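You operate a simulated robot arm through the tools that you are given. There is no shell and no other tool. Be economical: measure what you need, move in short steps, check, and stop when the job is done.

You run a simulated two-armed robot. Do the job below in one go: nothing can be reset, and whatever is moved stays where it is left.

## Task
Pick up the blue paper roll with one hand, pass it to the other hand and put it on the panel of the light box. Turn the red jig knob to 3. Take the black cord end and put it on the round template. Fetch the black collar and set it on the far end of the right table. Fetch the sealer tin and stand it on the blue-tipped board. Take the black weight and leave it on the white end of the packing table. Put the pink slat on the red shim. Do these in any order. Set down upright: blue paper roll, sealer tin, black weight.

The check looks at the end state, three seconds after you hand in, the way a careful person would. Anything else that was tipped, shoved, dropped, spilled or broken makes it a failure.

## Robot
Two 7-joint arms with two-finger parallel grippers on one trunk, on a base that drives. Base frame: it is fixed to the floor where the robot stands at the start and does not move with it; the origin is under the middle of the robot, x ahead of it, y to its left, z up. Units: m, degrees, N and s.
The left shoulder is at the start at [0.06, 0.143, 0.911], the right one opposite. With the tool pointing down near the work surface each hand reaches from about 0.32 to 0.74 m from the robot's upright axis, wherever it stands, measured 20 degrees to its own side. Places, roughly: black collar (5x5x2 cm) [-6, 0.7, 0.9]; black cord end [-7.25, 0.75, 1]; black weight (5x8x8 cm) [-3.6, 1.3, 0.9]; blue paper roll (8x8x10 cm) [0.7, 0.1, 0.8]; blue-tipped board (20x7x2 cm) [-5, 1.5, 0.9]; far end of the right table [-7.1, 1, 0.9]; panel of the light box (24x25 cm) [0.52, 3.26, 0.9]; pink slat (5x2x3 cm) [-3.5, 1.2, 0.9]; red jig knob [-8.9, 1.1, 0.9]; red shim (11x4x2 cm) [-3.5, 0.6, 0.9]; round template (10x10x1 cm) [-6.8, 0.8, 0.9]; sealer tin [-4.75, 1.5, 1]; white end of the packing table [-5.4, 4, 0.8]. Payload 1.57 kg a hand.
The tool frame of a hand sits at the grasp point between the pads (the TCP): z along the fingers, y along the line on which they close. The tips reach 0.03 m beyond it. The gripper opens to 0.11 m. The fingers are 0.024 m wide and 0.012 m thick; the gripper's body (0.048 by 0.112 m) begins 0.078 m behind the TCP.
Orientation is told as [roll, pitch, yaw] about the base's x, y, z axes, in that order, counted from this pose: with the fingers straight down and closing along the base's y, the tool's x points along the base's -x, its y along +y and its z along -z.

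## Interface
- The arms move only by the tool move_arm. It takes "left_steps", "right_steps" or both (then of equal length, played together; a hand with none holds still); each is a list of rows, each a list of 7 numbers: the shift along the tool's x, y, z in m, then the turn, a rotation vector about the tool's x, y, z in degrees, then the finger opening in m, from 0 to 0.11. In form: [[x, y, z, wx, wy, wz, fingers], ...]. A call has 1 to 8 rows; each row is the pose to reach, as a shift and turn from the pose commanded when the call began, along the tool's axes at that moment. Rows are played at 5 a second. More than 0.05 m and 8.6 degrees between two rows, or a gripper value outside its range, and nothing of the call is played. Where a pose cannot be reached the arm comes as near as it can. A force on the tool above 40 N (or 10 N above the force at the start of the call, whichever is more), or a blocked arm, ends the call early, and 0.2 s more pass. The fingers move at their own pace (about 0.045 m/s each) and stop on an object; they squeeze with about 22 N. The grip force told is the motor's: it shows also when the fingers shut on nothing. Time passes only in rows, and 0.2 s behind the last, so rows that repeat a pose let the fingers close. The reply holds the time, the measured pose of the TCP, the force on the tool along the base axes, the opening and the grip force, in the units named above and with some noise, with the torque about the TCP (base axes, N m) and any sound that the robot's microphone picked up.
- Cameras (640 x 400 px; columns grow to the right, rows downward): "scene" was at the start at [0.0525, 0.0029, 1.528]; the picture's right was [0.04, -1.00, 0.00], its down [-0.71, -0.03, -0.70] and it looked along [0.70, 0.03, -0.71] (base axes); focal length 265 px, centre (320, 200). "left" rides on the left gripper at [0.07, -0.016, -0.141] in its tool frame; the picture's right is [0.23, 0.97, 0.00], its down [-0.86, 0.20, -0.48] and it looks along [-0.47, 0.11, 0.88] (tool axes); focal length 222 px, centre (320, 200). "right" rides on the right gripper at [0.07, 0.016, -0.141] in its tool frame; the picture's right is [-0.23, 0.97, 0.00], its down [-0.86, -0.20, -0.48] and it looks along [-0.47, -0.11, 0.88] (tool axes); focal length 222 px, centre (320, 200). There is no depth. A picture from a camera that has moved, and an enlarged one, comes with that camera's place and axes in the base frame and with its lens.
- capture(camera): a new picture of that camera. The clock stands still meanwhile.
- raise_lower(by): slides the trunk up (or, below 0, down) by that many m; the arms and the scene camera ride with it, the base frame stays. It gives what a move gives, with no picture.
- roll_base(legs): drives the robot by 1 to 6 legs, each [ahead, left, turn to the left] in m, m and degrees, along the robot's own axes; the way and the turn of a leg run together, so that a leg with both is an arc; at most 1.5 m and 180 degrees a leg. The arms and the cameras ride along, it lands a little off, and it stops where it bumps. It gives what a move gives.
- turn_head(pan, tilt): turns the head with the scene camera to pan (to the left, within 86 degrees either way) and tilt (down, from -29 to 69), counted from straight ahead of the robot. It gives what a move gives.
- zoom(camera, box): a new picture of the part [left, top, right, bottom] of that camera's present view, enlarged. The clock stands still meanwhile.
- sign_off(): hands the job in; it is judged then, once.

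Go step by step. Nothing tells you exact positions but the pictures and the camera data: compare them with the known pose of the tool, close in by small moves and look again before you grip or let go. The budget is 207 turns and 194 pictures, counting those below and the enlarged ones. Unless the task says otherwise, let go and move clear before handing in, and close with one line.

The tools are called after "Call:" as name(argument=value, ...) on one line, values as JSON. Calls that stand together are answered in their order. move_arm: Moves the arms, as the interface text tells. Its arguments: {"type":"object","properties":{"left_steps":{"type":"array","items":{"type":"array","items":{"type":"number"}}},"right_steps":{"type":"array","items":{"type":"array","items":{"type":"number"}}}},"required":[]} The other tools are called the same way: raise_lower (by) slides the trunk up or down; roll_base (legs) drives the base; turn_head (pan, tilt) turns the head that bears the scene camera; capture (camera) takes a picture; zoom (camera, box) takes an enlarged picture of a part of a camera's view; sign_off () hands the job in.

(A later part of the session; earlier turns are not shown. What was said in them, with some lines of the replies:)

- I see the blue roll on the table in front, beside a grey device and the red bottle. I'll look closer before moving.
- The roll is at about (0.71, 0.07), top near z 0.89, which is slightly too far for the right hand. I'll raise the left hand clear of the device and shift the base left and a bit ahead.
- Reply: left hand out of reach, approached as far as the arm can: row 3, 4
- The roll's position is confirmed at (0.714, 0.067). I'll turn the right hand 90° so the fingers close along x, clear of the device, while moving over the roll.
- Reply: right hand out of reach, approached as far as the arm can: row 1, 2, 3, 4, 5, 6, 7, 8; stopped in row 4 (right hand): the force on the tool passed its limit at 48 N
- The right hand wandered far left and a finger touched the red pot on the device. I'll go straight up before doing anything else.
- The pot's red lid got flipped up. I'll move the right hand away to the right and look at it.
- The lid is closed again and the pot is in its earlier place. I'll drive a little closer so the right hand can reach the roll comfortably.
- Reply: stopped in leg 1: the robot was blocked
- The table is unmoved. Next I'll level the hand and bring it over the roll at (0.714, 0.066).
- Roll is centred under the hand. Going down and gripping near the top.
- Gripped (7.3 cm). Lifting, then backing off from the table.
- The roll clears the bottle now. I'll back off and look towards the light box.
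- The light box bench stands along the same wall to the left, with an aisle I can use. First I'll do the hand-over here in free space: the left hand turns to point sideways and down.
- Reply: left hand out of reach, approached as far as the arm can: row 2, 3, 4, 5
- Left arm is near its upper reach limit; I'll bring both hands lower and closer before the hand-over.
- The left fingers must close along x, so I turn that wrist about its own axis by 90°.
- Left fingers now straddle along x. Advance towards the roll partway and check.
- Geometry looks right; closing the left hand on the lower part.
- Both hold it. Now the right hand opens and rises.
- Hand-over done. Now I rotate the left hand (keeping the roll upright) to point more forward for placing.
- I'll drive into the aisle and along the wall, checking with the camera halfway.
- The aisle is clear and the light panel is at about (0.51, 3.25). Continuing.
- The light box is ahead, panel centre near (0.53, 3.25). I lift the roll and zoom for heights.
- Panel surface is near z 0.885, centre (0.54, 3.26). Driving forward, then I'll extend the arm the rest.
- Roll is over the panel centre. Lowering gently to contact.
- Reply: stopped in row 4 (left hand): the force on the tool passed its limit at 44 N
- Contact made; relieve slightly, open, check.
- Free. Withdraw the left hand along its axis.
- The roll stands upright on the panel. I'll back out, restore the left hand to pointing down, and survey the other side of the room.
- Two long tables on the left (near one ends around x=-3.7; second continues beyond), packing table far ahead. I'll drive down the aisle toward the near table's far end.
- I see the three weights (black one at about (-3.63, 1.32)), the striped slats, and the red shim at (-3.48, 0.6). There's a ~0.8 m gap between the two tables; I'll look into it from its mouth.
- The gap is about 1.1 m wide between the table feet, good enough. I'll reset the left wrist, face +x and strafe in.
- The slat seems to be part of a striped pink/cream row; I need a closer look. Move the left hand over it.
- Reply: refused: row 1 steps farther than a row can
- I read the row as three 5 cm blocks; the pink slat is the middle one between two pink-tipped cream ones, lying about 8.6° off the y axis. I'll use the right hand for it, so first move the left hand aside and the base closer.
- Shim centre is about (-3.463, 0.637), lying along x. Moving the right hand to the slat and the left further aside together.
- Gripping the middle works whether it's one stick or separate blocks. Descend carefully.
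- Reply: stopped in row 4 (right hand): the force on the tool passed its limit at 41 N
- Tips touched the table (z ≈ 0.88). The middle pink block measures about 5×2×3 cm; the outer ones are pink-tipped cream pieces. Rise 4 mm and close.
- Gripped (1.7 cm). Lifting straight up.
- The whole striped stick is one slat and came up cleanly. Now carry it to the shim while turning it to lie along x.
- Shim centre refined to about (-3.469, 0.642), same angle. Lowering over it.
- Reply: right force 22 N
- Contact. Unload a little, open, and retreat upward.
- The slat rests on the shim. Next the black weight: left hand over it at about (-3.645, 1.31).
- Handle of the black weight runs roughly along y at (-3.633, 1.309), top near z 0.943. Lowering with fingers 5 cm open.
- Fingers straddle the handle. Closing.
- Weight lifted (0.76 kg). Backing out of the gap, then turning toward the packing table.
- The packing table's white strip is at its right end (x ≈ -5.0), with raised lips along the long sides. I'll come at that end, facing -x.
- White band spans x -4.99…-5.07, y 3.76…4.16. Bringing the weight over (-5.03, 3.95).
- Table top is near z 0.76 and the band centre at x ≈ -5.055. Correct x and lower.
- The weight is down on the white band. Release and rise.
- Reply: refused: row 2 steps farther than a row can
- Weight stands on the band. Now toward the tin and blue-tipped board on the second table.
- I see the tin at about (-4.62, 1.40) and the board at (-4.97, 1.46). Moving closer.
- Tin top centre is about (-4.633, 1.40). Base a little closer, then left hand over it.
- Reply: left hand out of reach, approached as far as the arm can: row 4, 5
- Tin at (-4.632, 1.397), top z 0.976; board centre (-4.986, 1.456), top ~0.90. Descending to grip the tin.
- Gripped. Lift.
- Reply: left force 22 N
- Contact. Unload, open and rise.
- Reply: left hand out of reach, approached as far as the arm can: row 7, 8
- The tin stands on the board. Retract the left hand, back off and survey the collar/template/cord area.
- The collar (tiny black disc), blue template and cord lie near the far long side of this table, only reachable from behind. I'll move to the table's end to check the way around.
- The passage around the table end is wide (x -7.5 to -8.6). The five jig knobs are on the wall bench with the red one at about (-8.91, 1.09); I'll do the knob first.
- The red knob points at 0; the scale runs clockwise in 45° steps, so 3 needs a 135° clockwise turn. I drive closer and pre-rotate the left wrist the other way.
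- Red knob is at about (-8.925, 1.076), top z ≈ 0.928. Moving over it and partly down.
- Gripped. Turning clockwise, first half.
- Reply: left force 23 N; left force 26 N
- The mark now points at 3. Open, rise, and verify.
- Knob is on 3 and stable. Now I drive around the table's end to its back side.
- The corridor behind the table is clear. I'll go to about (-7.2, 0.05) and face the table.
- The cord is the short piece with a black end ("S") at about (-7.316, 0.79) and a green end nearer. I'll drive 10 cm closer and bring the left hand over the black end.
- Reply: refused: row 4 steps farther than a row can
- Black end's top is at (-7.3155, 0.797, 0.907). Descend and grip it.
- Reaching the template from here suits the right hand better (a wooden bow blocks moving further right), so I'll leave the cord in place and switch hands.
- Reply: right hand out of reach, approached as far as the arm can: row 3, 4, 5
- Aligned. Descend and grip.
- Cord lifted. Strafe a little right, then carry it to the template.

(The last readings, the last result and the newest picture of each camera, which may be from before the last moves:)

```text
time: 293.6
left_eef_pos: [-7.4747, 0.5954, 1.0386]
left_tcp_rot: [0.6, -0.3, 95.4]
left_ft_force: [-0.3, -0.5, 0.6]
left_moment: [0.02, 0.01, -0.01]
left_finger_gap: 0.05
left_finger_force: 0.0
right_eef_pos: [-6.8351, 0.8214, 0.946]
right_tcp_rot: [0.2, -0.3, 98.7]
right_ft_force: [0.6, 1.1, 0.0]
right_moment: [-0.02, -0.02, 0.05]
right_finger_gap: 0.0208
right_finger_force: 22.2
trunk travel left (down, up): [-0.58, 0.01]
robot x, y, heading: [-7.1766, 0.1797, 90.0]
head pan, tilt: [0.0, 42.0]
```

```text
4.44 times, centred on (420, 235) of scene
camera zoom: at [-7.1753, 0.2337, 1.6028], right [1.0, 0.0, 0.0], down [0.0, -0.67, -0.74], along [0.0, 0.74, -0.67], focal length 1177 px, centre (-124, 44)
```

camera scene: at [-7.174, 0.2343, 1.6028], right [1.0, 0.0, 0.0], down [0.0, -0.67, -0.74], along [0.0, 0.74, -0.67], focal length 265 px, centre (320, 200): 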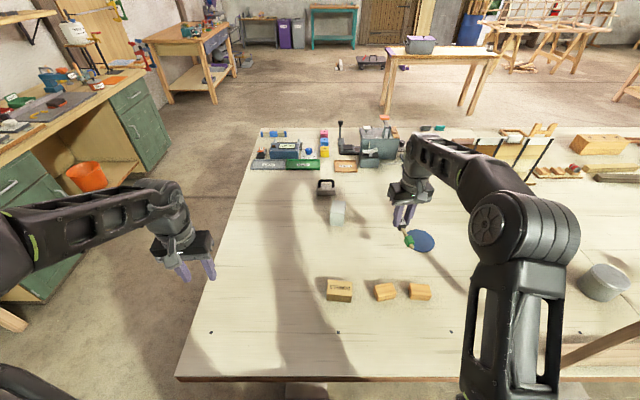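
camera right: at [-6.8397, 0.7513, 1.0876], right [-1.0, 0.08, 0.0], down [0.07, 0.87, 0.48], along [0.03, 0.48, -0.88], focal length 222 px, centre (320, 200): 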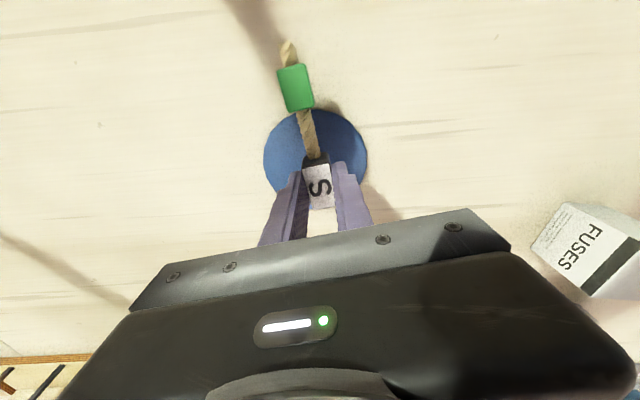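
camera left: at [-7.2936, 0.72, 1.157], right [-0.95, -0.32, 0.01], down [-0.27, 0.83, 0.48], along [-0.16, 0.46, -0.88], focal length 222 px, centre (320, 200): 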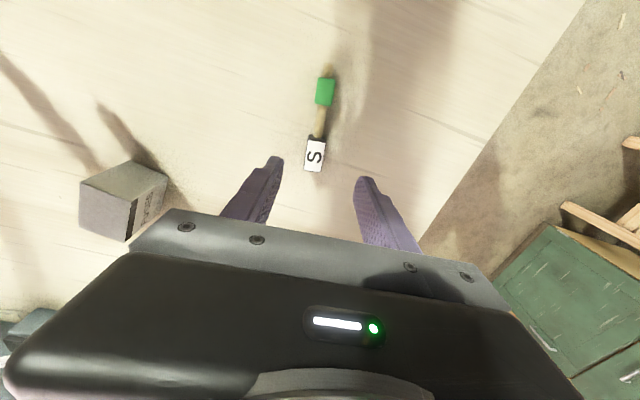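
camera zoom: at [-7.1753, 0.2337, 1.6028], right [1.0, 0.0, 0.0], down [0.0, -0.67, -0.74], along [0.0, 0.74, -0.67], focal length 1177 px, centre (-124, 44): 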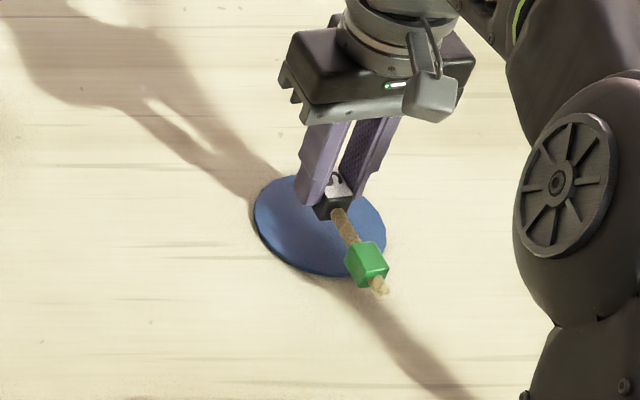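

Call:
move_arm(right_steps=[[-0.006, 0, 0.008, 0, 0, 0, 0.01], [-0.006, 0, 0.014, 0, 0, 0, 0.01], [-0.006, 0, 0.018, 0, 0, 0, 0.01], [-0.006, 0, 0.021, 0, 0, 0, 0.01]])

```text
time: 294.6
left_eef_pos: [-7.4728, 0.5957, 1.0379]
left_tcp_rot: [0.6, -0.3, 95.4]
left_ft_force: [0.6, 0.8, -0.1]
left_moment: [-0.02, -0.02, -0.03]
left_finger_gap: 0.05
left_finger_force: 0.0
right_eef_pos: [-6.836, 0.8274, 0.9246]
right_tcp_rot: [0.3, -0.1, 98.7]
right_ft_force: [-0.1, -0.4, -0.2]
right_moment: [0.02, -0.01, 0.01]
right_finger_gap: 0.0211
right_finger_force: 22.2
trunk travel left (down, up): [-0.58, 0.01]
robot x, y, heading: [-7.1766, 0.1793, 89.7]
head pan, tilt: [0.0, 42.0]
```

Call:
move_arm(right_steps=[[0, 0, 0.002, 0, 0, 0, 0.01], [0, 0, 0.004, 0, 0, 0, 0.01]])

Call:
zoom(camera="scene", box=[390, 215, 450, 260])

```text
time: 295.2
left_eef_pos: [-7.4746, 0.594, 1.0378]
left_tcp_rot: [0.4, -0.3, 95.4]
left_ft_force: [-0.6, 0.9, -0.7]
left_moment: [-0.01, -0.01, 0.02]
left_finger_gap: 0.0499
left_finger_force: 0.1
right_eef_pos: [-6.8354, 0.8283, 0.9231]
right_tcp_rot: [0.2, -0.4, 98.6]
right_ft_force: [-0.1, -1.3, 10.4]
right_moment: [-0.39, -0.09, 0.0]
right_finger_gap: 0.021
right_finger_force: 22.4
trunk travel left (down, up): [-0.58, 0.01]
robot x, y, heading: [-7.1788, 0.181, 90.2]
head pan, tilt: [0.0, 42.0]
```

```text
8.89 times, centred on (420, 238) of scene
camera zoom: at [-7.1757, 0.2328, 1.6031], right [1.0, 0.0, 0.0], down [0.0, -0.67, -0.74], along [0.0, 0.74, -0.67], focal length 2354 px, centre (-569, -133)
```

zoom: 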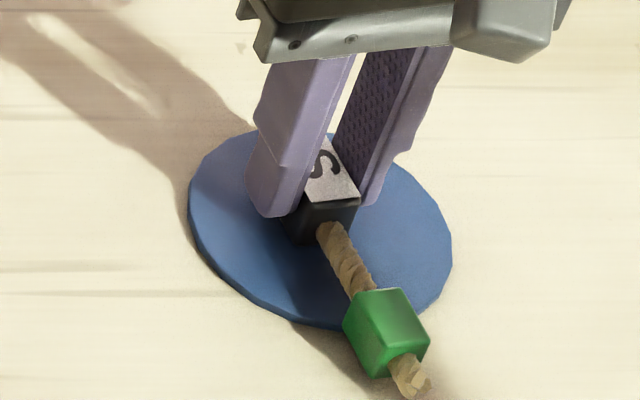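

Resting on the template. Release and rise.

Call:
move_arm(right_steps=[[0, 0, 0.002, 0, 0, 0, 0.02], [0, 0, 0.001, 0, 0, 0, 0.035], [0, 0, 0.001, 0, 0, 0, 0.05], [0, 0, -0.03, 0, 0, 0, 0.05], [0, 0, -0.06, 0, 0, 0, 0.05], [0.03, 0, -0.09, 0, 0, 0, 0.05], [0.06, 0, -0.12, 0, 0, 0, 0.05]])

Call:
zoom(camera="scene", box=[380, 205, 460, 265])

```text
time: 296.8
left_eef_pos: [-7.4744, 0.5961, 1.0387]
left_tcp_rot: [0.5, -0.3, 95.3]
left_ft_force: [0.5, 0.3, 0.4]
left_moment: [0.01, 0.0, -0.03]
left_finger_gap: 0.0501
left_finger_force: 0.2
right_eef_pos: [-6.8272, 0.7689, 1.0392]
right_tcp_rot: [0.3, -0.1, 98.9]
right_ft_force: [0.1, 0.1, -0.8]
right_moment: [0.02, 0.0, 0.0]
right_finger_gap: 0.0501
right_finger_force: 0.2
trunk travel left (down, up): [-0.58, 0.01]
robot x, y, heading: [-7.1807, 0.1816, 90.0]
head pan, tilt: [0.0, 42.0]
```

```text
6.67 times, centred on (420, 235) of scene
camera zoom: at [-7.1751, 0.2329, 1.6028], right [1.0, 0.0, 0.0], down [0.0, -0.67, -0.74], along [0.0, 0.74, -0.67], focal length 1765 px, centre (-347, -33)
```

zoom: 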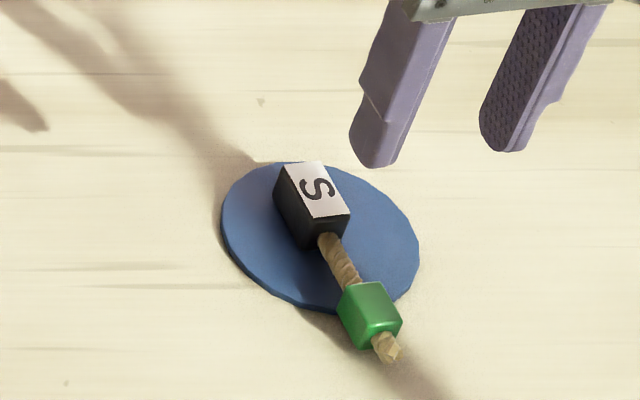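

The black cord end lies on the template. Now back off and move along behind the table to the collar.

Call:
roll_base(legs=[[-0.42, 0, 0], [0, -1.15, 0]])

Call:
capture(camera="scene")

```text
time: 303.8
left_eef_pos: [-6.4627, 0.1888, 1.0388]
left_tcp_rot: [0.4, -0.4, 96.2]
left_ft_force: [-0.8, -0.3, 0.4]
left_moment: [0.01, 0.06, 0.0]
left_finger_gap: 0.0502
left_finger_force: 0.0
right_eef_pos: [-5.8395, 0.3725, 1.0408]
right_tcp_rot: [2.3, -0.4, 100.8]
right_ft_force: [-17.4, -10.8, 10.9]
right_moment: [-0.23, 0.3, -0.09]
right_finger_gap: 0.0316
right_finger_force: 0.1
trunk travel left (down, up): [-0.58, 0.01]
robot x, y, heading: [-6.1582, -0.2178, 91.1]
head pan, tilt: [0.0, 42.0]
stopped in leg 2: the force on the tool passed its limit at 48 N (the readings are from after the stop); the commanded pose is now the measured one
```

```text
49 pictures are left
camera scene: at [-6.1597, -0.1705, 1.6031], right [1.0, 0.01, 0.0], down [0.01, -0.67, -0.74], along [-0.01, 0.74, -0.67], focal length 265 px, centre (320, 200)
```

scene: 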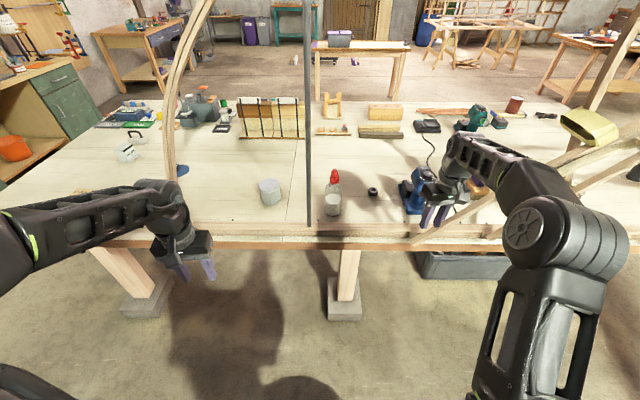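

The right fingers touched a wooden bow on the right. I'll back away to the left at once and look.

Call:
roll_base(legs=[[-0.06, 0.12, -1]])

Call:
zoom(camera="scene", box=[240, 60, 560, 270])

```text
time: 305.1
left_eef_pos: [-6.5769, 0.136, 1.0383]
left_tcp_rot: [0.3, -0.3, 95.3]
left_ft_force: [-0.3, -0.1, 0.0]
left_moment: [0.0, -0.01, -0.01]
left_finger_gap: 0.0502
left_finger_force: 0.1
right_eef_pos: [-5.9469, 0.3091, 1.0385]
right_tcp_rot: [1.9, -0.2, 99.6]
right_ft_force: [-0.1, 0.4, -0.3]
right_moment: [0.0, -0.04, -0.01]
right_finger_gap: 0.0501
right_finger_force: 0.1
trunk travel left (down, up): [-0.58, 0.01]
robot x, y, heading: [-6.2773, -0.2816, 89.7]
head pan, tilt: [0.0, 42.0]
```

```text
1.90 times, centred on (400, 165) of scene
camera zoom: at [-6.2794, -0.2278, 1.6028], right [1.0, 0.0, 0.0], down [0.0, -0.67, -0.74], along [0.0, 0.74, -0.67], focal length 504 px, centre (168, 267)
```

zoom: 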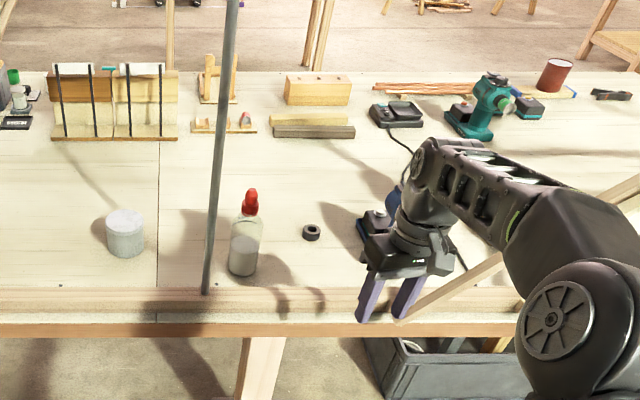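

The collar is at (-5.957, 0.665), between a bottle/pole on its left and a slanting bow on its right. I'll tuck the right hand in front of its shoulder, then line up.

Call:
move_arm(right_steps=[[0.02, 0.045, -0.01, 0.5, 0, 3, 0.06], [0.04, 0.09, -0.02, 1, 0, 6, 0.07], [0.06, 0.135, -0.03, 1.9, 0, 9.6, 0.07], [0.06, 0.175, -0.03, 1.9, 0, 9.6, 0.07], [0.06, 0.19, -0.03, 1.9, 0, 9.6, 0.07]])

Call:
roll_base(legs=[[0, -0.175, 0.3], [0.2, 0, 0]])

Call:
capture(camera="right")

Call:
capture(camera="scene")

```text
refused: row 1 steps farther than a row can; nothing moved
```

```text
time: 307.2
left_eef_pos: [-6.403, 0.1868, 1.0383]
left_tcp_rot: [0.4, -0.2, 95.4]
left_ft_force: [-0.1, 0.3, -0.4]
left_moment: [-0.01, 0.0, 0.01]
left_finger_gap: 0.0502
left_finger_force: 0.2
right_eef_pos: [-5.7716, 0.3531, 1.0381]
right_tcp_rot: [2.1, 1.3, 99.2]
right_ft_force: [-1.2, -4.0, 2.3]
right_moment: [0.27, -0.1, -0.19]
right_finger_gap: 0.0485
right_finger_force: 0.1
trunk travel left (down, up): [-0.58, 0.01]
robot x, y, heading: [-6.1051, -0.2267, 90.0]
head pan, tilt: [0.0, 42.0]
stopped in leg 2: the force on the tool passed its limit at 88 N (the readings are from after the stop); the commanded pose is now the measured one
```

```text
47 pictures are left
camera right: at [-5.7716, 0.287, 1.1827], right [-1.0, 0.07, 0.03], down [0.08, 0.89, 0.45], along [0.0, 0.45, -0.89], focal length 222 px, centre (320, 200)
```

right: 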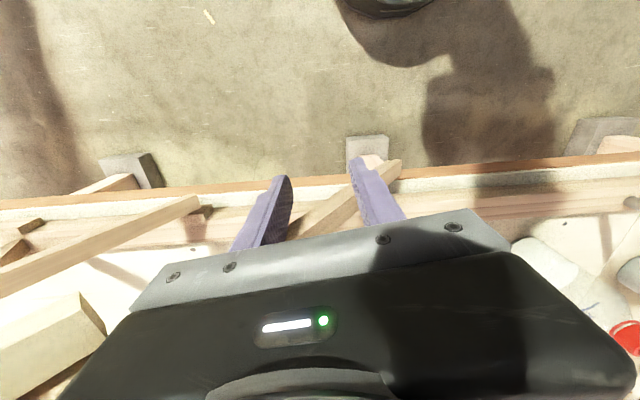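

```text
46 pictures are left
camera scene: at [-6.1046, -0.1765, 1.6027], right [1.0, 0.0, 0.0], down [0.0, -0.67, -0.74], along [0.0, 0.74, -0.67], focal length 265 px, centre (320, 200)
```

scene: 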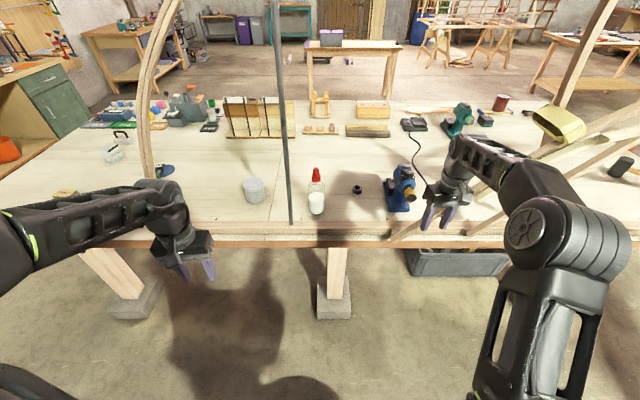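

I shouldn't have chained that; the bow looks unmoved. Backing off, then tucking the hand in.

Call:
roll_base(legs=[[-0.12, 0.03, 0]])

Call:
move_arm(right_steps=[[0.01, 0.035, -0.01, 0.5, 0, 2, 0.06], [0.02, 0.07, -0.02, 1, -0.5, 4, 0.07], [0.03, 0.105, -0.03, 2, -1.3, 6, 0.07], [0.035, 0.14, -0.03, 2, -1.3, 9, 0.07], [0.04, 0.175, -0.03, 2, -1.3, 9, 0.07], [0.04, 0.195, -0.03, 2, -1.3, 9, 0.07]])

```text
time: 308.4
left_eef_pos: [-6.433, 0.0674, 1.0397]
left_tcp_rot: [0.3, -0.4, 95.4]
left_ft_force: [0.3, -0.6, 0.5]
left_moment: [0.06, -0.02, 0.0]
left_finger_gap: 0.0504
left_finger_force: 0.1
right_eef_pos: [-5.7999, 0.2323, 1.0386]
right_tcp_rot: [2.1, 1.1, 99.2]
right_ft_force: [-0.5, -0.7, 0.0]
right_moment: [0.09, 0.0, -0.01]
right_finger_gap: 0.0502
right_finger_force: 0.0
trunk travel left (down, up): [-0.58, 0.01]
robot x, y, heading: [-6.136, -0.3508, 89.7]
head pan, tilt: [0.0, 42.0]
```

```text
time: 309.9
left_eef_pos: [-6.4326, 0.0675, 1.0371]
left_tcp_rot: [0.5, -0.3, 95.4]
left_ft_force: [0.7, 0.2, -0.7]
left_moment: [-0.02, 0.02, -0.01]
left_finger_gap: 0.0503
left_finger_force: 0.0
right_eef_pos: [-5.984, 0.1644, 1.0764]
right_tcp_rot: [0.0, 0.1, 90.0]
right_ft_force: [1.4, 0.8, -0.1]
right_moment: [0.01, 0.0, -0.01]
right_finger_gap: 0.0701
right_finger_force: 0.1
trunk travel left (down, up): [-0.58, 0.01]
robot x, y, heading: [-6.1348, -0.3459, 90.1]
head pan, tilt: [0.0, 42.0]
```

Call:
roll_base(legs=[[0.18, -0.025, 0]])

Call:
capture(camera="scene")

```text
time: 311.4
left_eef_pos: [-6.409, 0.2497, 1.0389]
left_tcp_rot: [0.6, -0.2, 95.5]
left_ft_force: [-0.3, -0.3, 0.0]
left_moment: [-0.03, -0.02, 0.01]
left_finger_gap: 0.05
left_finger_force: 0.0
right_eef_pos: [-5.9596, 0.3474, 1.0765]
right_tcp_rot: [0.0, 0.1, 90.2]
right_ft_force: [0.1, -0.1, -0.3]
right_moment: [-0.02, 0.01, -0.02]
right_finger_gap: 0.0698
right_finger_force: 0.1
trunk travel left (down, up): [-0.58, 0.01]
robot x, y, heading: [-6.1134, -0.1655, 90.1]
head pan, tilt: [0.0, 42.0]
```

```text
45 pictures are left
camera scene: at [-6.1089, -0.1117, 1.6027], right [1.0, 0.0, 0.0], down [0.0, -0.67, -0.74], along [0.0, 0.74, -0.67], focal length 265 px, centre (320, 200)
```

scene: 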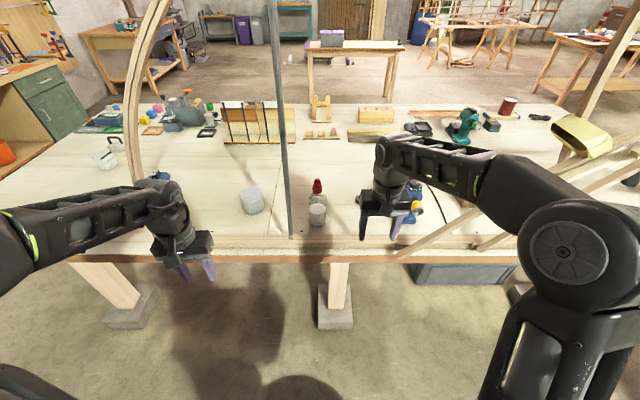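

The elbow would meet the bow from here. Standing further left (x ≈ -6.35) and reaching right keeps the arm clear; I tuck both hands accordingly.

Call:
roll_base(legs=[[-0.08, 0, 0]])

Call:
move_arm(left_steps=[[0.02, -0.025, 0, 0, 0, 0, 0.05], [0.04, -0.05, 0, 0, 0, 0, 0.05], [0.06, -0.075, 0, 0, 0, 0, 0.05], [0.08, -0.1, 0, 0, 0, 0, 0.05]])

Call:
roll_base(legs=[[0, 0.24, 0]])

Call:
capture(camera="scene")

```text
time: 312.4
left_eef_pos: [-6.4076, 0.1678, 1.0391]
left_tcp_rot: [0.4, -0.4, 95.5]
left_ft_force: [0.9, -0.3, 0.1]
left_moment: [0.06, 0.0, 0.01]
left_finger_gap: 0.0501
left_finger_force: 0.0
right_eef_pos: [-5.96, 0.2656, 1.0782]
right_tcp_rot: [0.0, 0.0, 90.3]
right_ft_force: [0.2, -0.7, 0.1]
right_moment: [0.05, 0.0, 0.02]
right_finger_gap: 0.0703
right_finger_force: 0.0
trunk travel left (down, up): [-0.58, 0.01]
robot x, y, heading: [-6.1091, -0.2457, 90.0]
head pan, tilt: [0.0, 42.0]
```

```text
time: 313.4
left_eef_pos: [-6.3007, 0.0976, 1.0368]
left_tcp_rot: [0.4, -0.3, 95.5]
left_ft_force: [-0.9, -0.3, -0.1]
left_moment: [-0.03, 0.0, 0.0]
left_finger_gap: 0.0502
left_finger_force: 0.0
right_eef_pos: [-5.9597, 0.2671, 1.0772]
right_tcp_rot: [-0.1, 0.1, 90.2]
right_ft_force: [-0.2, 0.2, 0.2]
right_moment: [0.01, 0.01, 0.04]
right_finger_gap: 0.0699
right_finger_force: 0.1
trunk travel left (down, up): [-0.58, 0.01]
robot x, y, heading: [-6.1114, -0.2446, 90.4]
head pan, tilt: [0.0, 42.0]
```

```text
time: 315.2
left_eef_pos: [-6.5422, 0.0956, 1.0363]
left_tcp_rot: [0.5, -0.3, 95.7]
left_ft_force: [-1.7, -0.1, -1.0]
left_moment: [0.01, -0.03, 0.01]
left_finger_gap: 0.0502
left_finger_force: 0.1
right_eef_pos: [-6.2005, 0.2663, 1.0762]
right_tcp_rot: [0.0, 0.1, 90.4]
right_ft_force: [0.8, 0.5, -0.7]
right_moment: [-0.04, 0.0, -0.02]
right_finger_gap: 0.0698
right_finger_force: 0.1
trunk travel left (down, up): [-0.58, 0.01]
robot x, y, heading: [-6.3479, -0.2453, 90.3]
head pan, tilt: [0.0, 42.0]
```

```text
44 pictures are left
camera scene: at [-6.349, -0.1942, 1.6028], right [1.0, 0.01, 0.0], down [0.0, -0.67, -0.74], along [0.0, 0.74, -0.67], focal length 265 px, centre (320, 200)
```

scene: 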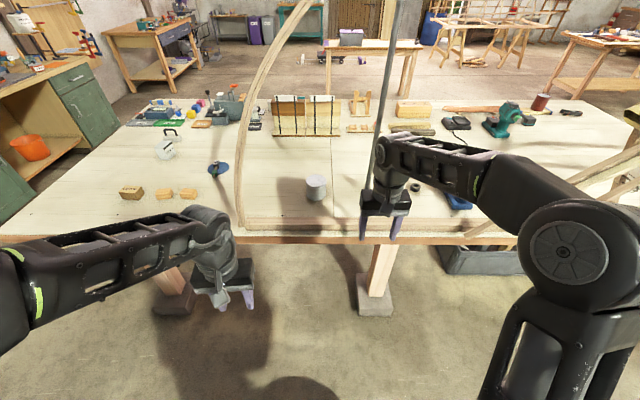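

Call:
move_arm(right_steps=[[0, -0.041, 0, 0, 0, 0, 0.07], [0, -0.082, 0, 0, 0, 0, 0.07], [0, -0.123, 0, 0, 0, 0, 0.07], [0, -0.164, 0, 0, 0, 0, 0.07], [0, -0.205, 0, 0, 0, 0, 0.07], [0, -0.243, 0, 0, 0, 0, 0.07]])

Call:
roll_base(legs=[[0.12, 0, -0.3]])

Call:
capture(camera="scene")

```text
time: 316.6
left_eef_pos: [-6.5398, 0.0952, 1.0367]
left_tcp_rot: [0.4, -0.3, 95.7]
left_ft_force: [0.8, 0.1, -0.7]
left_moment: [0.02, 0.03, -0.03]
left_finger_gap: 0.0504
left_finger_force: 0.1
right_eef_pos: [-5.9568, 0.2693, 1.0757]
right_tcp_rot: [0.0, 0.1, 90.5]
right_ft_force: [-1.1, 0.5, -0.5]
right_moment: [-0.02, -0.01, 0.02]
right_finger_gap: 0.0702
right_finger_force: 0.0
trunk travel left (down, up): [-0.58, 0.01]
robot x, y, heading: [-6.3506, -0.2451, 90.5]
head pan, tilt: [0.0, 42.0]
```

```text
time: 317.8
left_eef_pos: [-6.5393, 0.2187, 1.0364]
left_tcp_rot: [0.5, -0.2, 95.3]
left_ft_force: [-0.1, -0.3, -0.1]
left_moment: [-0.05, 0.01, 0.03]
left_finger_gap: 0.0503
left_finger_force: 0.0
right_eef_pos: [-5.9554, 0.3885, 1.075]
right_tcp_rot: [0.0, 0.1, 90.0]
right_ft_force: [-0.5, -0.1, 0.3]
right_moment: [-0.04, -0.02, 0.01]
right_finger_gap: 0.0701
right_finger_force: 0.0
trunk travel left (down, up): [-0.58, 0.01]
robot x, y, heading: [-6.3474, -0.13, 89.9]
head pan, tilt: [0.0, 42.0]
```

```text
43 pictures are left
camera scene: at [-6.3474, -0.0722, 1.6027], right [1.0, 0.0, 0.0], down [0.0, -0.67, -0.74], along [0.0, 0.74, -0.67], focal length 265 px, centre (320, 200)
```

scene: 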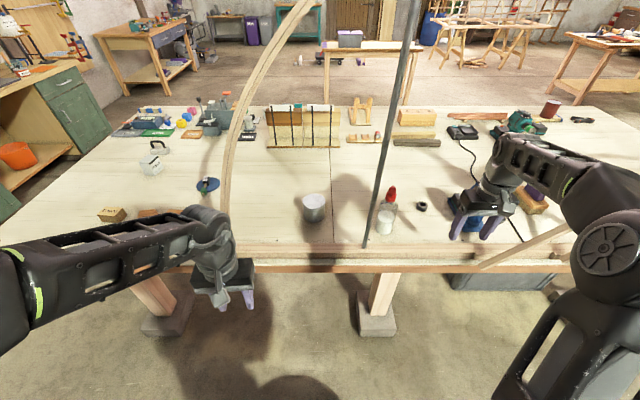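

Call:
roll_base(legs=[[0.1, 0, 0]])

Call:
capture(camera="scene")

```text
time: 319.0
left_eef_pos: [-6.5387, 0.3185, 1.0362]
left_tcp_rot: [0.5, -0.2, 95.4]
left_ft_force: [0.7, -0.2, -0.5]
left_moment: [-0.04, 0.02, -0.02]
left_finger_gap: 0.05
left_finger_force: 0.1
right_eef_pos: [-5.9539, 0.4876, 1.0748]
right_tcp_rot: [0.0, 0.2, 90.0]
right_ft_force: [-0.9, 0.6, -0.2]
right_moment: [-0.07, 0.01, 0.01]
right_finger_gap: 0.0699
right_finger_force: 0.0
trunk travel left (down, up): [-0.58, 0.01]
robot x, y, heading: [-6.3482, -0.0257, 90.0]
head pan, tilt: [0.0, 42.0]
```

```text
42 pictures are left
camera scene: at [-6.3473, 0.0276, 1.6027], right [1.0, 0.0, 0.0], down [0.0, -0.67, -0.74], along [0.0, 0.74, -0.67], focal length 265 px, centre (320, 200)
```

scene: 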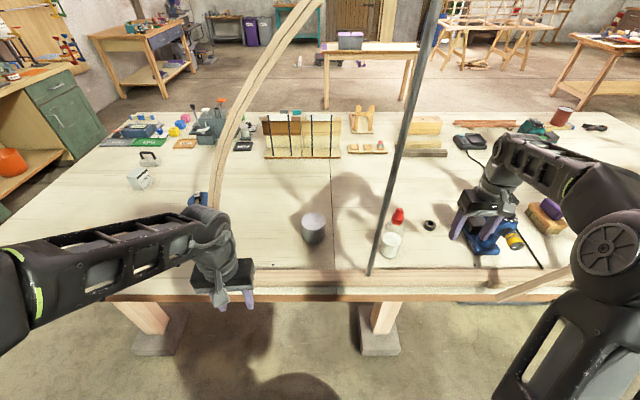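

Call:
roll_base(legs=[[0.05, 0, 0]])

Call:
move_arm(right_steps=[[-0.03, 0.001, 0, 0, 0, 0, 0.07], [-0.06, 0.002, 0.01, 0, 0, 0, 0.07], [-0.09, 0.002, 0.02, 0, 0, 0, 0.07], [-0.125, 0.002, 0.04, 0, 0, 0, 0.07], [-0.125, 0.002, 0.06, 0, 0, 0, 0.07]])

Call:
capture(camera="right")

Call:
zoom(camera="scene", box=[370, 160, 560, 280])

```text
time: 319.9
left_eef_pos: [-6.5378, 0.3682, 1.0347]
left_tcp_rot: [0.5, -0.2, 95.2]
left_ft_force: [0.0, 0.0, -0.3]
left_moment: [-0.04, -0.01, 0.0]
left_finger_gap: 0.0501
left_finger_force: 0.0
right_eef_pos: [-5.9538, 0.5392, 1.0747]
right_tcp_rot: [0.0, 0.2, 90.0]
right_ft_force: [0.3, 0.3, -0.5]
right_moment: [-0.04, 0.01, -0.02]
right_finger_gap: 0.0698
right_finger_force: 0.0
trunk travel left (down, up): [-0.58, 0.01]
robot x, y, heading: [-6.3487, 0.0274, 90.0]
head pan, tilt: [0.0, 42.0]
```

```text
time: 321.1
left_eef_pos: [-6.5376, 0.3694, 1.0367]
left_tcp_rot: [0.5, -0.3, 95.3]
left_ft_force: [0.5, 0.7, -0.4]
left_moment: [-0.03, 0.03, 0.03]
left_finger_gap: 0.0501
left_finger_force: 0.1
right_eef_pos: [-5.9551, 0.6636, 1.0121]
right_tcp_rot: [0.1, 0.2, 90.0]
right_ft_force: [0.3, 0.1, -0.3]
right_moment: [-0.03, 0.02, 0.02]
right_finger_gap: 0.07
right_finger_force: 0.1
right hand out of reach, approached as far as the arm can: row 4
trunk travel left (down, up): [-0.58, 0.01]
robot x, y, heading: [-6.3437, 0.0231, 89.7]
head pan, tilt: [0.0, 42.0]
```

```text
41 pictures are left
camera right: at [-5.9722, 0.5949, 1.1547], right [-0.97, 0.23, 0.0], down [0.2, 0.86, 0.48], along [0.11, 0.46, -0.88], focal length 222 px, centre (320, 200)
```

right: 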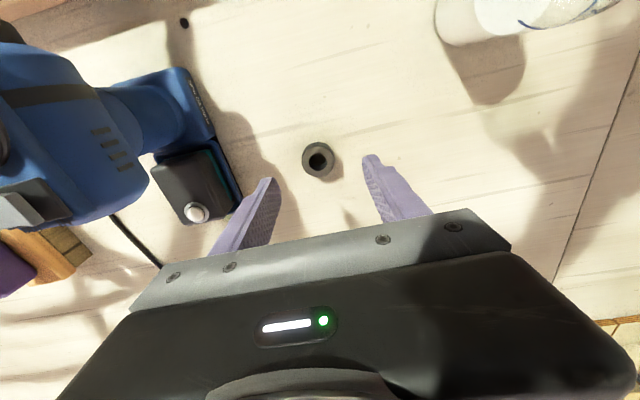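

```text
3.33 times, centred on (465, 220) of scene
camera zoom: at [-6.3463, 0.0782, 1.6028], right [1.0, 0.0, 0.0], down [0.0, -0.67, -0.74], along [0.0, 0.74, -0.67], focal length 883 px, centre (-163, 133)
```

zoom: 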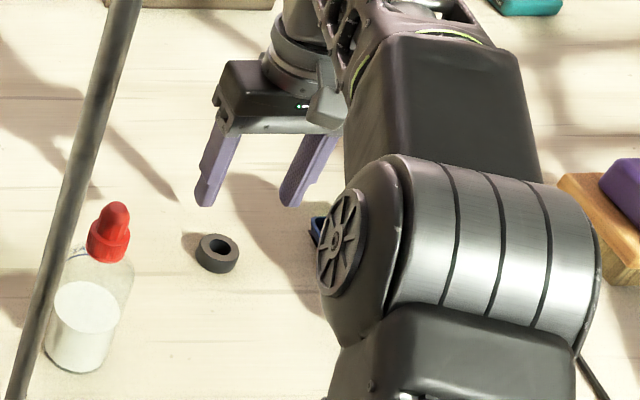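

Collar at (-5.95, 0.675). Descend and grip.

Call:
move_arm(right_steps=[[-0.006, -0.005, 0.03, 0, 0, 0, 0.07], [-0.011, -0.005, 0.06, 0, 0, 0, 0.07], [-0.011, -0.005, 0.085, 0, 0, 0, 0.07], [-0.011, -0.005, 0.095, 0, 0, 0, 0.07], [-0.011, -0.005, 0.095, 0, 0, 0, 0.07]])

Call:
zoom(camera="right", box=[200, 60, 440, 240])

```text
time: 322.3
left_eef_pos: [-6.5388, 0.3667, 1.0368]
left_tcp_rot: [0.5, -0.4, 95.3]
left_ft_force: [0.7, -0.2, -0.1]
left_moment: [-0.03, -0.04, 0.0]
left_finger_gap: 0.0498
left_finger_force: 0.2
right_eef_pos: [-5.9504, 0.6738, 0.9192]
right_tcp_rot: [0.0, 0.1, 90.1]
right_ft_force: [-0.8, 0.1, 0.5]
right_moment: [0.02, 0.0, 0.02]
right_finger_gap: 0.0701
right_finger_force: 0.1
trunk travel left (down, up): [-0.58, 0.01]
robot x, y, heading: [-6.3448, 0.0231, 89.9]
head pan, tilt: [0.0, 42.0]
```

```text
2.22 times, centred on (320, 150) of right
camera zoom: at [-5.9676, 0.6049, 1.0612], right [-0.97, 0.23, 0.0], down [0.2, 0.86, 0.48], along [0.11, 0.46, -0.88], focal length 494 px, centre (320, 311)
```

zoom: 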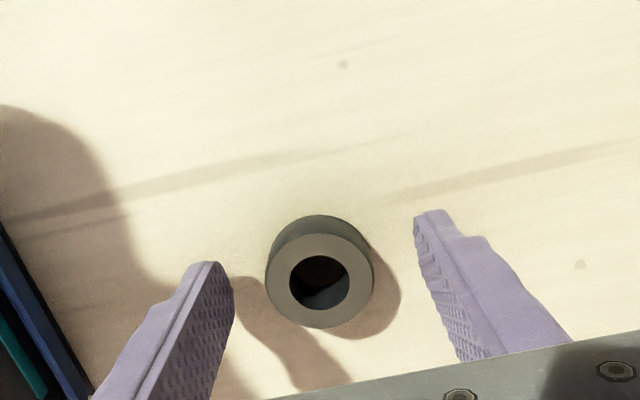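

Call:
move_arm(right_steps=[[-0.003, 0, 0.003, 0, 0, 0, 0.07], [-0.003, 0, 0.003, 0, 0, 0, 0.05], [-0.003, 0, 0.003, 0, 0, 0, 0.025], [-0.003, 0, 0.003, 0, 0, 0, 0.025], [-0.003, 0, 0.003, 0, 0, 0, 0.025]])

```text
time: 323.5
left_eef_pos: [-6.5378, 0.3676, 1.0367]
left_tcp_rot: [0.6, -0.3, 95.3]
left_ft_force: [0.0, 0.0, -0.6]
left_moment: [0.01, -0.01, 0.02]
left_finger_gap: 0.0502
left_finger_force: 0.1
right_eef_pos: [-5.9513, 0.677, 0.916]
right_tcp_rot: [0.0, 0.0, 90.0]
right_ft_force: [1.7, -0.2, 0.7]
right_moment: [-0.02, -0.11, 0.01]
right_finger_gap: 0.041
right_finger_force: 21.6
trunk travel left (down, up): [-0.58, 0.01]
robot x, y, heading: [-6.3476, 0.0231, 89.6]
head pan, tilt: [0.0, 42.0]
```

Gripped (4.1 cm). Lift and retract the way I came.

Call:
move_arm(right_steps=[[0, 0, -0.03, 0, 0, 0, 0.025], [0.005, 0, -0.06, 0, 0, 0, 0.025], [0.015, 0, -0.1, 0, 0, 0, 0.025], [0.045, 0, -0.13, 0, 0, 0, 0.025], [0.08, 0, -0.15, 0, 0, 0, 0.025], [0.12, 0, -0.16, 0, 0, 0, 0.025], [0.14, 0, -0.16, 0, 0, 0, 0.025]])

Call:
capture(camera="scene")

```text
time: 325.1
left_eef_pos: [-6.5387, 0.3681, 1.0356]
left_tcp_rot: [0.5, -0.3, 95.4]
left_ft_force: [-0.4, 0.0, -0.6]
left_moment: [0.02, 0.02, -0.01]
left_finger_gap: 0.0504
left_finger_force: 0.0
right_eef_pos: [-5.9505, 0.5351, 1.0783]
right_tcp_rot: [0.0, 0.2, 90.1]
right_ft_force: [-0.3, 0.1, -1.6]
right_moment: [-0.02, -0.01, -0.02]
right_finger_gap: 0.0411
right_finger_force: 21.9
trunk travel left (down, up): [-0.58, 0.01]
robot x, y, heading: [-6.3485, 0.0208, 89.7]
head pan, tilt: [0.0, 42.0]
```

```text
38 pictures are left
camera scene: at [-6.3472, 0.0762, 1.6028], right [1.0, 0.0, 0.0], down [0.0, -0.67, -0.74], along [0.0, 0.74, -0.67], focal length 265 px, centre (320, 200)
```

scene: 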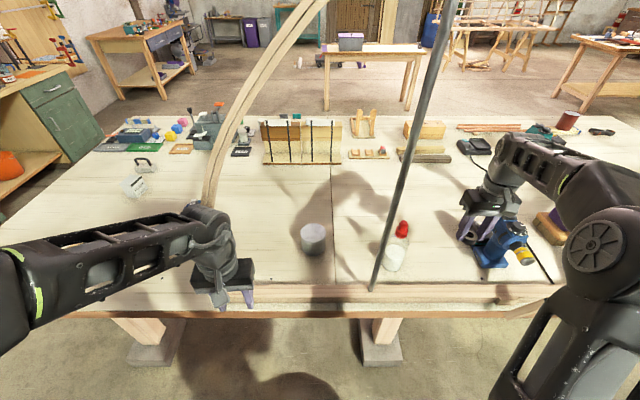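

Call:
roll_base(legs=[[-0.23, 0, 0.3]])

Call:
move_arm(right_steps=[[0.01, 0.04, 0, 0, 0, 0, 0.025], [0.02, 0.08, 0, 0, 0, 0, 0.025], [0.03, 0.12, 0, 0, 0, 0, 0.025], [0.04, 0.16, 0, 0, 0, 0, 0.025], [0.05, 0.2, 0, 0, 0, 0, 0.025]])

```text
time: 326.9
left_eef_pos: [-6.5409, 0.1329, 1.0364]
left_tcp_rot: [0.5, -0.3, 95.8]
left_ft_force: [-0.3, 0.6, -0.7]
left_moment: [0.04, 0.0, 0.03]
left_finger_gap: 0.0499
left_finger_force: 0.0
right_eef_pos: [-5.9537, 0.3062, 1.0785]
right_tcp_rot: [0.0, -0.1, 90.5]
right_ft_force: [0.3, -0.6, -1.5]
right_moment: [0.03, -0.02, 0.01]
right_finger_gap: 0.0412
right_finger_force: 22.1
trunk travel left (down, up): [-0.58, 0.01]
robot x, y, heading: [-6.3439, -0.2064, 90.3]
head pan, tilt: [0.0, 42.0]
```

```text
time: 328.1
left_eef_pos: [-6.5415, 0.1345, 1.0352]
left_tcp_rot: [0.3, -0.3, 95.8]
left_ft_force: [0.0, -0.2, -0.3]
left_moment: [-0.02, -0.02, 0.0]
left_finger_gap: 0.0503
left_finger_force: 0.1
right_eef_pos: [-6.1558, 0.257, 1.0779]
right_tcp_rot: [0.0, 0.2, 90.5]
right_ft_force: [0.5, -0.5, -0.8]
right_moment: [-0.01, -0.01, -0.01]
right_finger_gap: 0.0413
right_finger_force: 21.5
trunk travel left (down, up): [-0.58, 0.01]
robot x, y, heading: [-6.3474, -0.2085, 90.4]
head pan, tilt: [0.0, 42.0]
```

Now strafe left to x ≈ -7.4.

Call:
roll_base(legs=[[0, 1.05, -0.3]])

Call:
capture(camera="scene")

```text
time: 333.4
left_eef_pos: [-7.5836, 0.1283, 1.0353]
left_tcp_rot: [0.3, -0.3, 95.7]
left_ft_force: [-0.2, 0.3, 0.0]
left_moment: [0.01, -0.01, 0.02]
left_finger_gap: 0.0505
left_finger_force: 0.0
right_eef_pos: [-7.1976, 0.2497, 1.0778]
right_tcp_rot: [0.0, 0.0, 90.3]
right_ft_force: [0.3, -0.3, -1.4]
right_moment: [-0.02, -0.02, -0.04]
right_finger_gap: 0.0412
right_finger_force: 21.7
trunk travel left (down, up): [-0.58, 0.01]
robot x, y, heading: [-7.3907, -0.2148, 90.2]
head pan, tilt: [0.0, 42.0]
```

```text
37 pictures are left
camera scene: at [-7.3908, -0.162, 1.6028], right [1.0, 0.01, 0.0], down [0.0, -0.67, -0.74], along [0.0, 0.74, -0.67], focal length 265 px, centre (320, 200)
```

scene: 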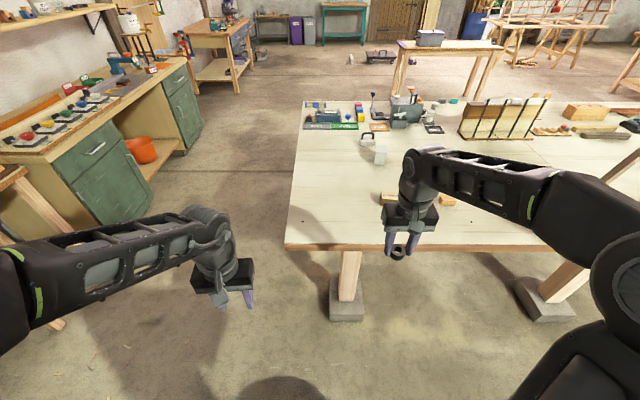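

Call:
roll_base(legs=[[0.34, 0, 0]])

Call:
move_arm(right_steps=[[-0.035, 0.02, 0, 0, 0, 0, 0.025], [-0.07, 0.04, 0, 0, 0, 0, 0.025], [-0.105, 0.06, 0.01, 0, 0, 0, 0.025], [-0.14, 0.08, 0.03, 0, 0, 0, 0.025], [-0.165, 0.095, 0.06, 0, 0, 0, 0.025], [-0.165, 0.095, 0.09, 0, 0, 0, 0.025], [-0.165, 0.095, 0.12, 0, 0, 0, 0.025]])

Call:
capture(camera="right")

Call:
capture(camera="scene")

```text
time: 335.6
left_eef_pos: [-7.5869, 0.4639, 1.0369]
left_tcp_rot: [0.6, -0.2, 95.8]
left_ft_force: [0.1, 0.4, -1.2]
left_moment: [-0.05, -0.02, 0.0]
left_finger_gap: 0.0502
left_finger_force: 0.1
right_eef_pos: [-7.203, 0.587, 1.0769]
right_tcp_rot: [-0.1, 0.2, 90.7]
right_ft_force: [-0.3, -0.4, -1.2]
right_moment: [-0.01, 0.0, -0.01]
right_finger_gap: 0.0409
right_finger_force: 22.0
trunk travel left (down, up): [-0.58, 0.01]
robot x, y, heading: [-7.3915, 0.1206, 90.6]
head pan, tilt: [0.0, 42.0]
```

```text
time: 337.2
left_eef_pos: [-7.5878, 0.4632, 1.0359]
left_tcp_rot: [0.5, -0.2, 96.0]
left_ft_force: [0.6, 0.3, 0.7]
left_moment: [0.01, 0.02, -0.01]
left_finger_gap: 0.05
left_finger_force: 0.1
right_eef_pos: [-7.299, 0.7509, 0.9558]
right_tcp_rot: [0.0, 0.2, 90.6]
right_ft_force: [-0.1, 0.4, -1.1]
right_moment: [-0.02, 0.01, -0.02]
right_finger_gap: 0.0409
right_finger_force: 22.0
trunk travel left (down, up): [-0.58, 0.01]
robot x, y, heading: [-7.3966, 0.12, 90.5]
head pan, tilt: [0.0, 42.0]
```

```text
36 pictures are left
camera right: at [-7.3144, 0.6823, 1.0989], right [-0.98, 0.22, 0.0], down [0.19, 0.86, 0.48], along [0.1, 0.47, -0.88], focal length 222 px, centre (320, 200)
```

right: 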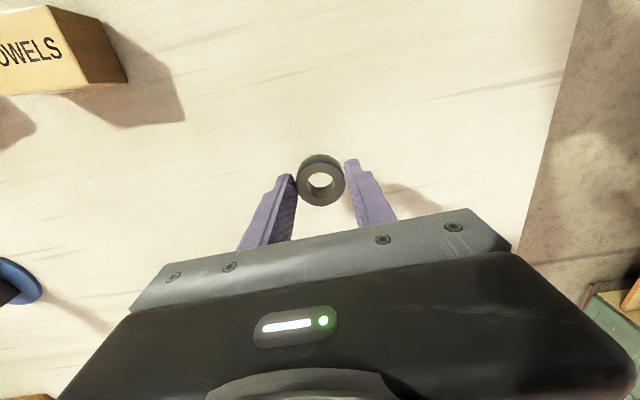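

```text
35 pictures are left
camera scene: at [-7.3933, 0.1745, 1.6028], right [1.0, 0.01, 0.0], down [0.01, -0.67, -0.74], along [-0.01, 0.74, -0.67], focal length 265 px, centre (320, 200)
```

scene: 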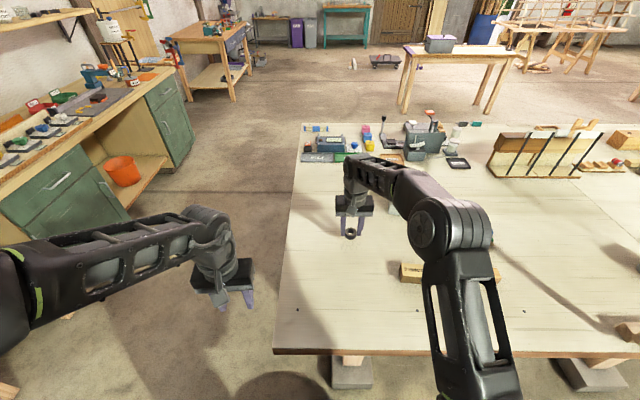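

Clear spot at (-7.30, 0.75), near the table's far end. Setting the collar down.

Call:
move_arm(right_steps=[[0, 0, 0.02, 0, 0, 0, 0.025], [0, 0, 0.034, 0, 0, 0, 0.025], [0, 0, 0.038, 0, 0, 0, 0.025], [0, 0, 0.041, 0, 0, 0, 0.025]])

```text
time: 338.2
left_eef_pos: [-7.5884, 0.4624, 1.0364]
left_tcp_rot: [0.5, -0.3, 95.9]
left_ft_force: [0.6, 0.0, 0.2]
left_moment: [0.03, 0.02, 0.01]
left_finger_gap: 0.0502
left_finger_force: 0.1
right_eef_pos: [-7.2985, 0.7491, 0.9176]
right_tcp_rot: [0.1, 0.2, 90.7]
right_ft_force: [-1.0, 0.3, -0.6]
right_moment: [0.02, 0.02, 0.01]
right_finger_gap: 0.0411
right_finger_force: 21.6
trunk travel left (down, up): [-0.58, 0.01]
robot x, y, heading: [-7.3954, 0.1188, 90.6]
head pan, tilt: [0.0, 42.0]
```

Call:
move_arm(right_steps=[[0, 0, 0.002, 0, 0, 0, 0.025], [0, 0, 0.005, 0, 0, 0, 0.025]])

```text
time: 338.9
left_eef_pos: [-7.5871, 0.4607, 1.0368]
left_tcp_rot: [0.5, -0.3, 95.9]
left_ft_force: [0.8, -0.4, 0.6]
left_moment: [0.02, 0.02, 0.01]
left_finger_gap: 0.05
left_finger_force: 0.0
right_eef_pos: [-7.2993, 0.7492, 0.9143]
right_tcp_rot: [0.0, -0.2, 90.7]
right_ft_force: [1.7, -3.1, 16.4]
right_moment: [0.0, -0.16, -0.05]
right_finger_gap: 0.0416
right_finger_force: 21.6
trunk travel left (down, up): [-0.58, 0.01]
robot x, y, heading: [-7.3931, 0.1222, 90.3]
head pan, tilt: [0.0, 42.0]
```

Contact. Release and rise.

Call:
move_arm(right_steps=[[0, 0, -0.002, 0, 0, 0, 0.03], [0, 0, -0.002, 0, 0, 0, 0.05], [0, 0, -0.002, 0, 0, 0, 0.07], [0, 0, -0.03, 0, 0, 0, 0.07], [0, 0, -0.07, 0, 0, 0, 0.07], [0.03, 0, -0.1, 0, 0, 0, 0.07], [0.07, 0, -0.13, 0, 0, 0, 0.07]])

Call:
capture(camera="right")

Call:
zoom(camera="scene", box=[280, 110, 500, 290])

```text
time: 340.4
left_eef_pos: [-7.5881, 0.4614, 1.0369]
left_tcp_rot: [0.5, -0.2, 96.0]
left_ft_force: [-0.2, -0.6, -0.1]
left_moment: [0.06, 0.02, -0.02]
left_finger_gap: 0.0501
left_finger_force: 0.1
right_eef_pos: [-7.2964, 0.6786, 1.043]
right_tcp_rot: [0.0, 0.1, 90.7]
right_ft_force: [0.0, 0.1, 0.1]
right_moment: [-0.01, -0.01, 0.0]
right_finger_gap: 0.0698
right_finger_force: 0.0
trunk travel left (down, up): [-0.58, 0.01]
robot x, y, heading: [-7.3946, 0.1221, 90.8]
head pan, tilt: [0.0, 42.0]
```

```text
34 pictures are left
camera right: at [-7.3121, 0.6099, 1.1847], right [-0.98, 0.22, 0.0], down [0.19, 0.86, 0.48], along [0.1, 0.47, -0.88], focal length 222 px, centre (320, 200)
```

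right: 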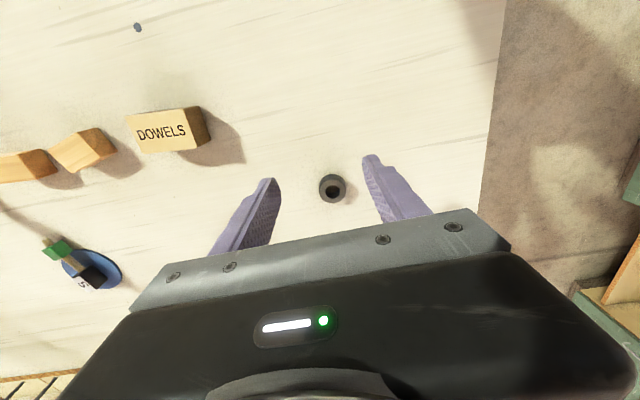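

```text
2.22 times, centred on (390, 200) of scene
camera zoom: at [-7.393, 0.172, 1.6028], right [1.0, 0.01, 0.0], down [0.01, -0.67, -0.74], along [-0.01, 0.74, -0.67], focal length 588 px, centre (164, 200)
```

zoom: 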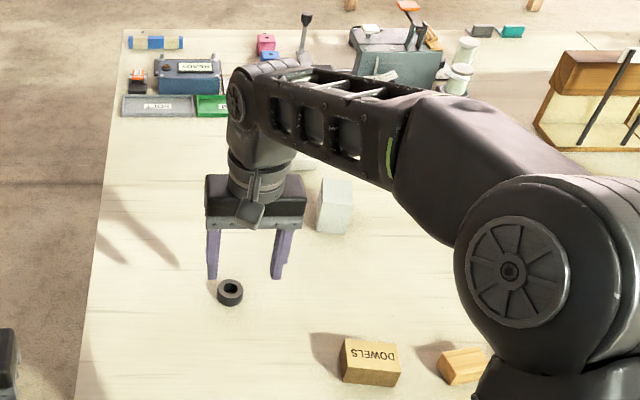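

The collar sits at the table's far end and everything else is in place. Back the robot clear and hand in.

Call:
roll_base(legs=[[-0.3, 0, 0]])

Call:
capture(camera="scene")

```text
time: 342.5
left_eef_pos: [-7.5836, 0.1631, 1.0361]
left_tcp_rot: [0.4, -0.3, 95.9]
left_ft_force: [0.5, -0.3, 0.6]
left_moment: [0.02, 0.01, -0.02]
left_finger_gap: 0.0501
left_finger_force: 0.1
right_eef_pos: [-7.2914, 0.3798, 1.0423]
right_tcp_rot: [0.0, 0.2, 90.5]
right_ft_force: [-1.4, -0.1, 0.0]
right_moment: [0.03, -0.02, 0.01]
right_finger_gap: 0.07
right_finger_force: 0.0
trunk travel left (down, up): [-0.58, 0.01]
robot x, y, heading: [-7.3898, -0.179, 90.5]
head pan, tilt: [0.0, 42.0]
```

```text
32 pictures are left
camera scene: at [-7.3905, -0.1268, 1.6028], right [1.0, 0.01, 0.0], down [0.01, -0.67, -0.74], along [-0.01, 0.74, -0.67], focal length 265 px, centre (320, 200)
```

scene: 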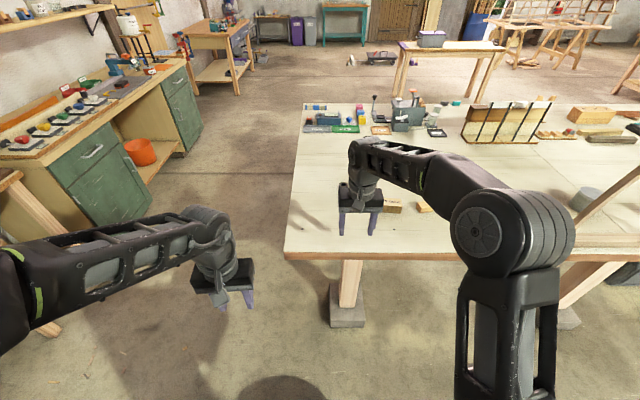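

All seven jobs are done and both hands are empty and clear, so I'm handing in.

Call:
sign_off()

```text
The job is handed in.
```

I handed in the job with all seven tasks done, though along the way the right hand twice bumped a wooden bow behind the right table and once flipped up the red pot lid at the first table. The lid fell shut, and the pot and bow looked unmoved in the pictures afterwards.
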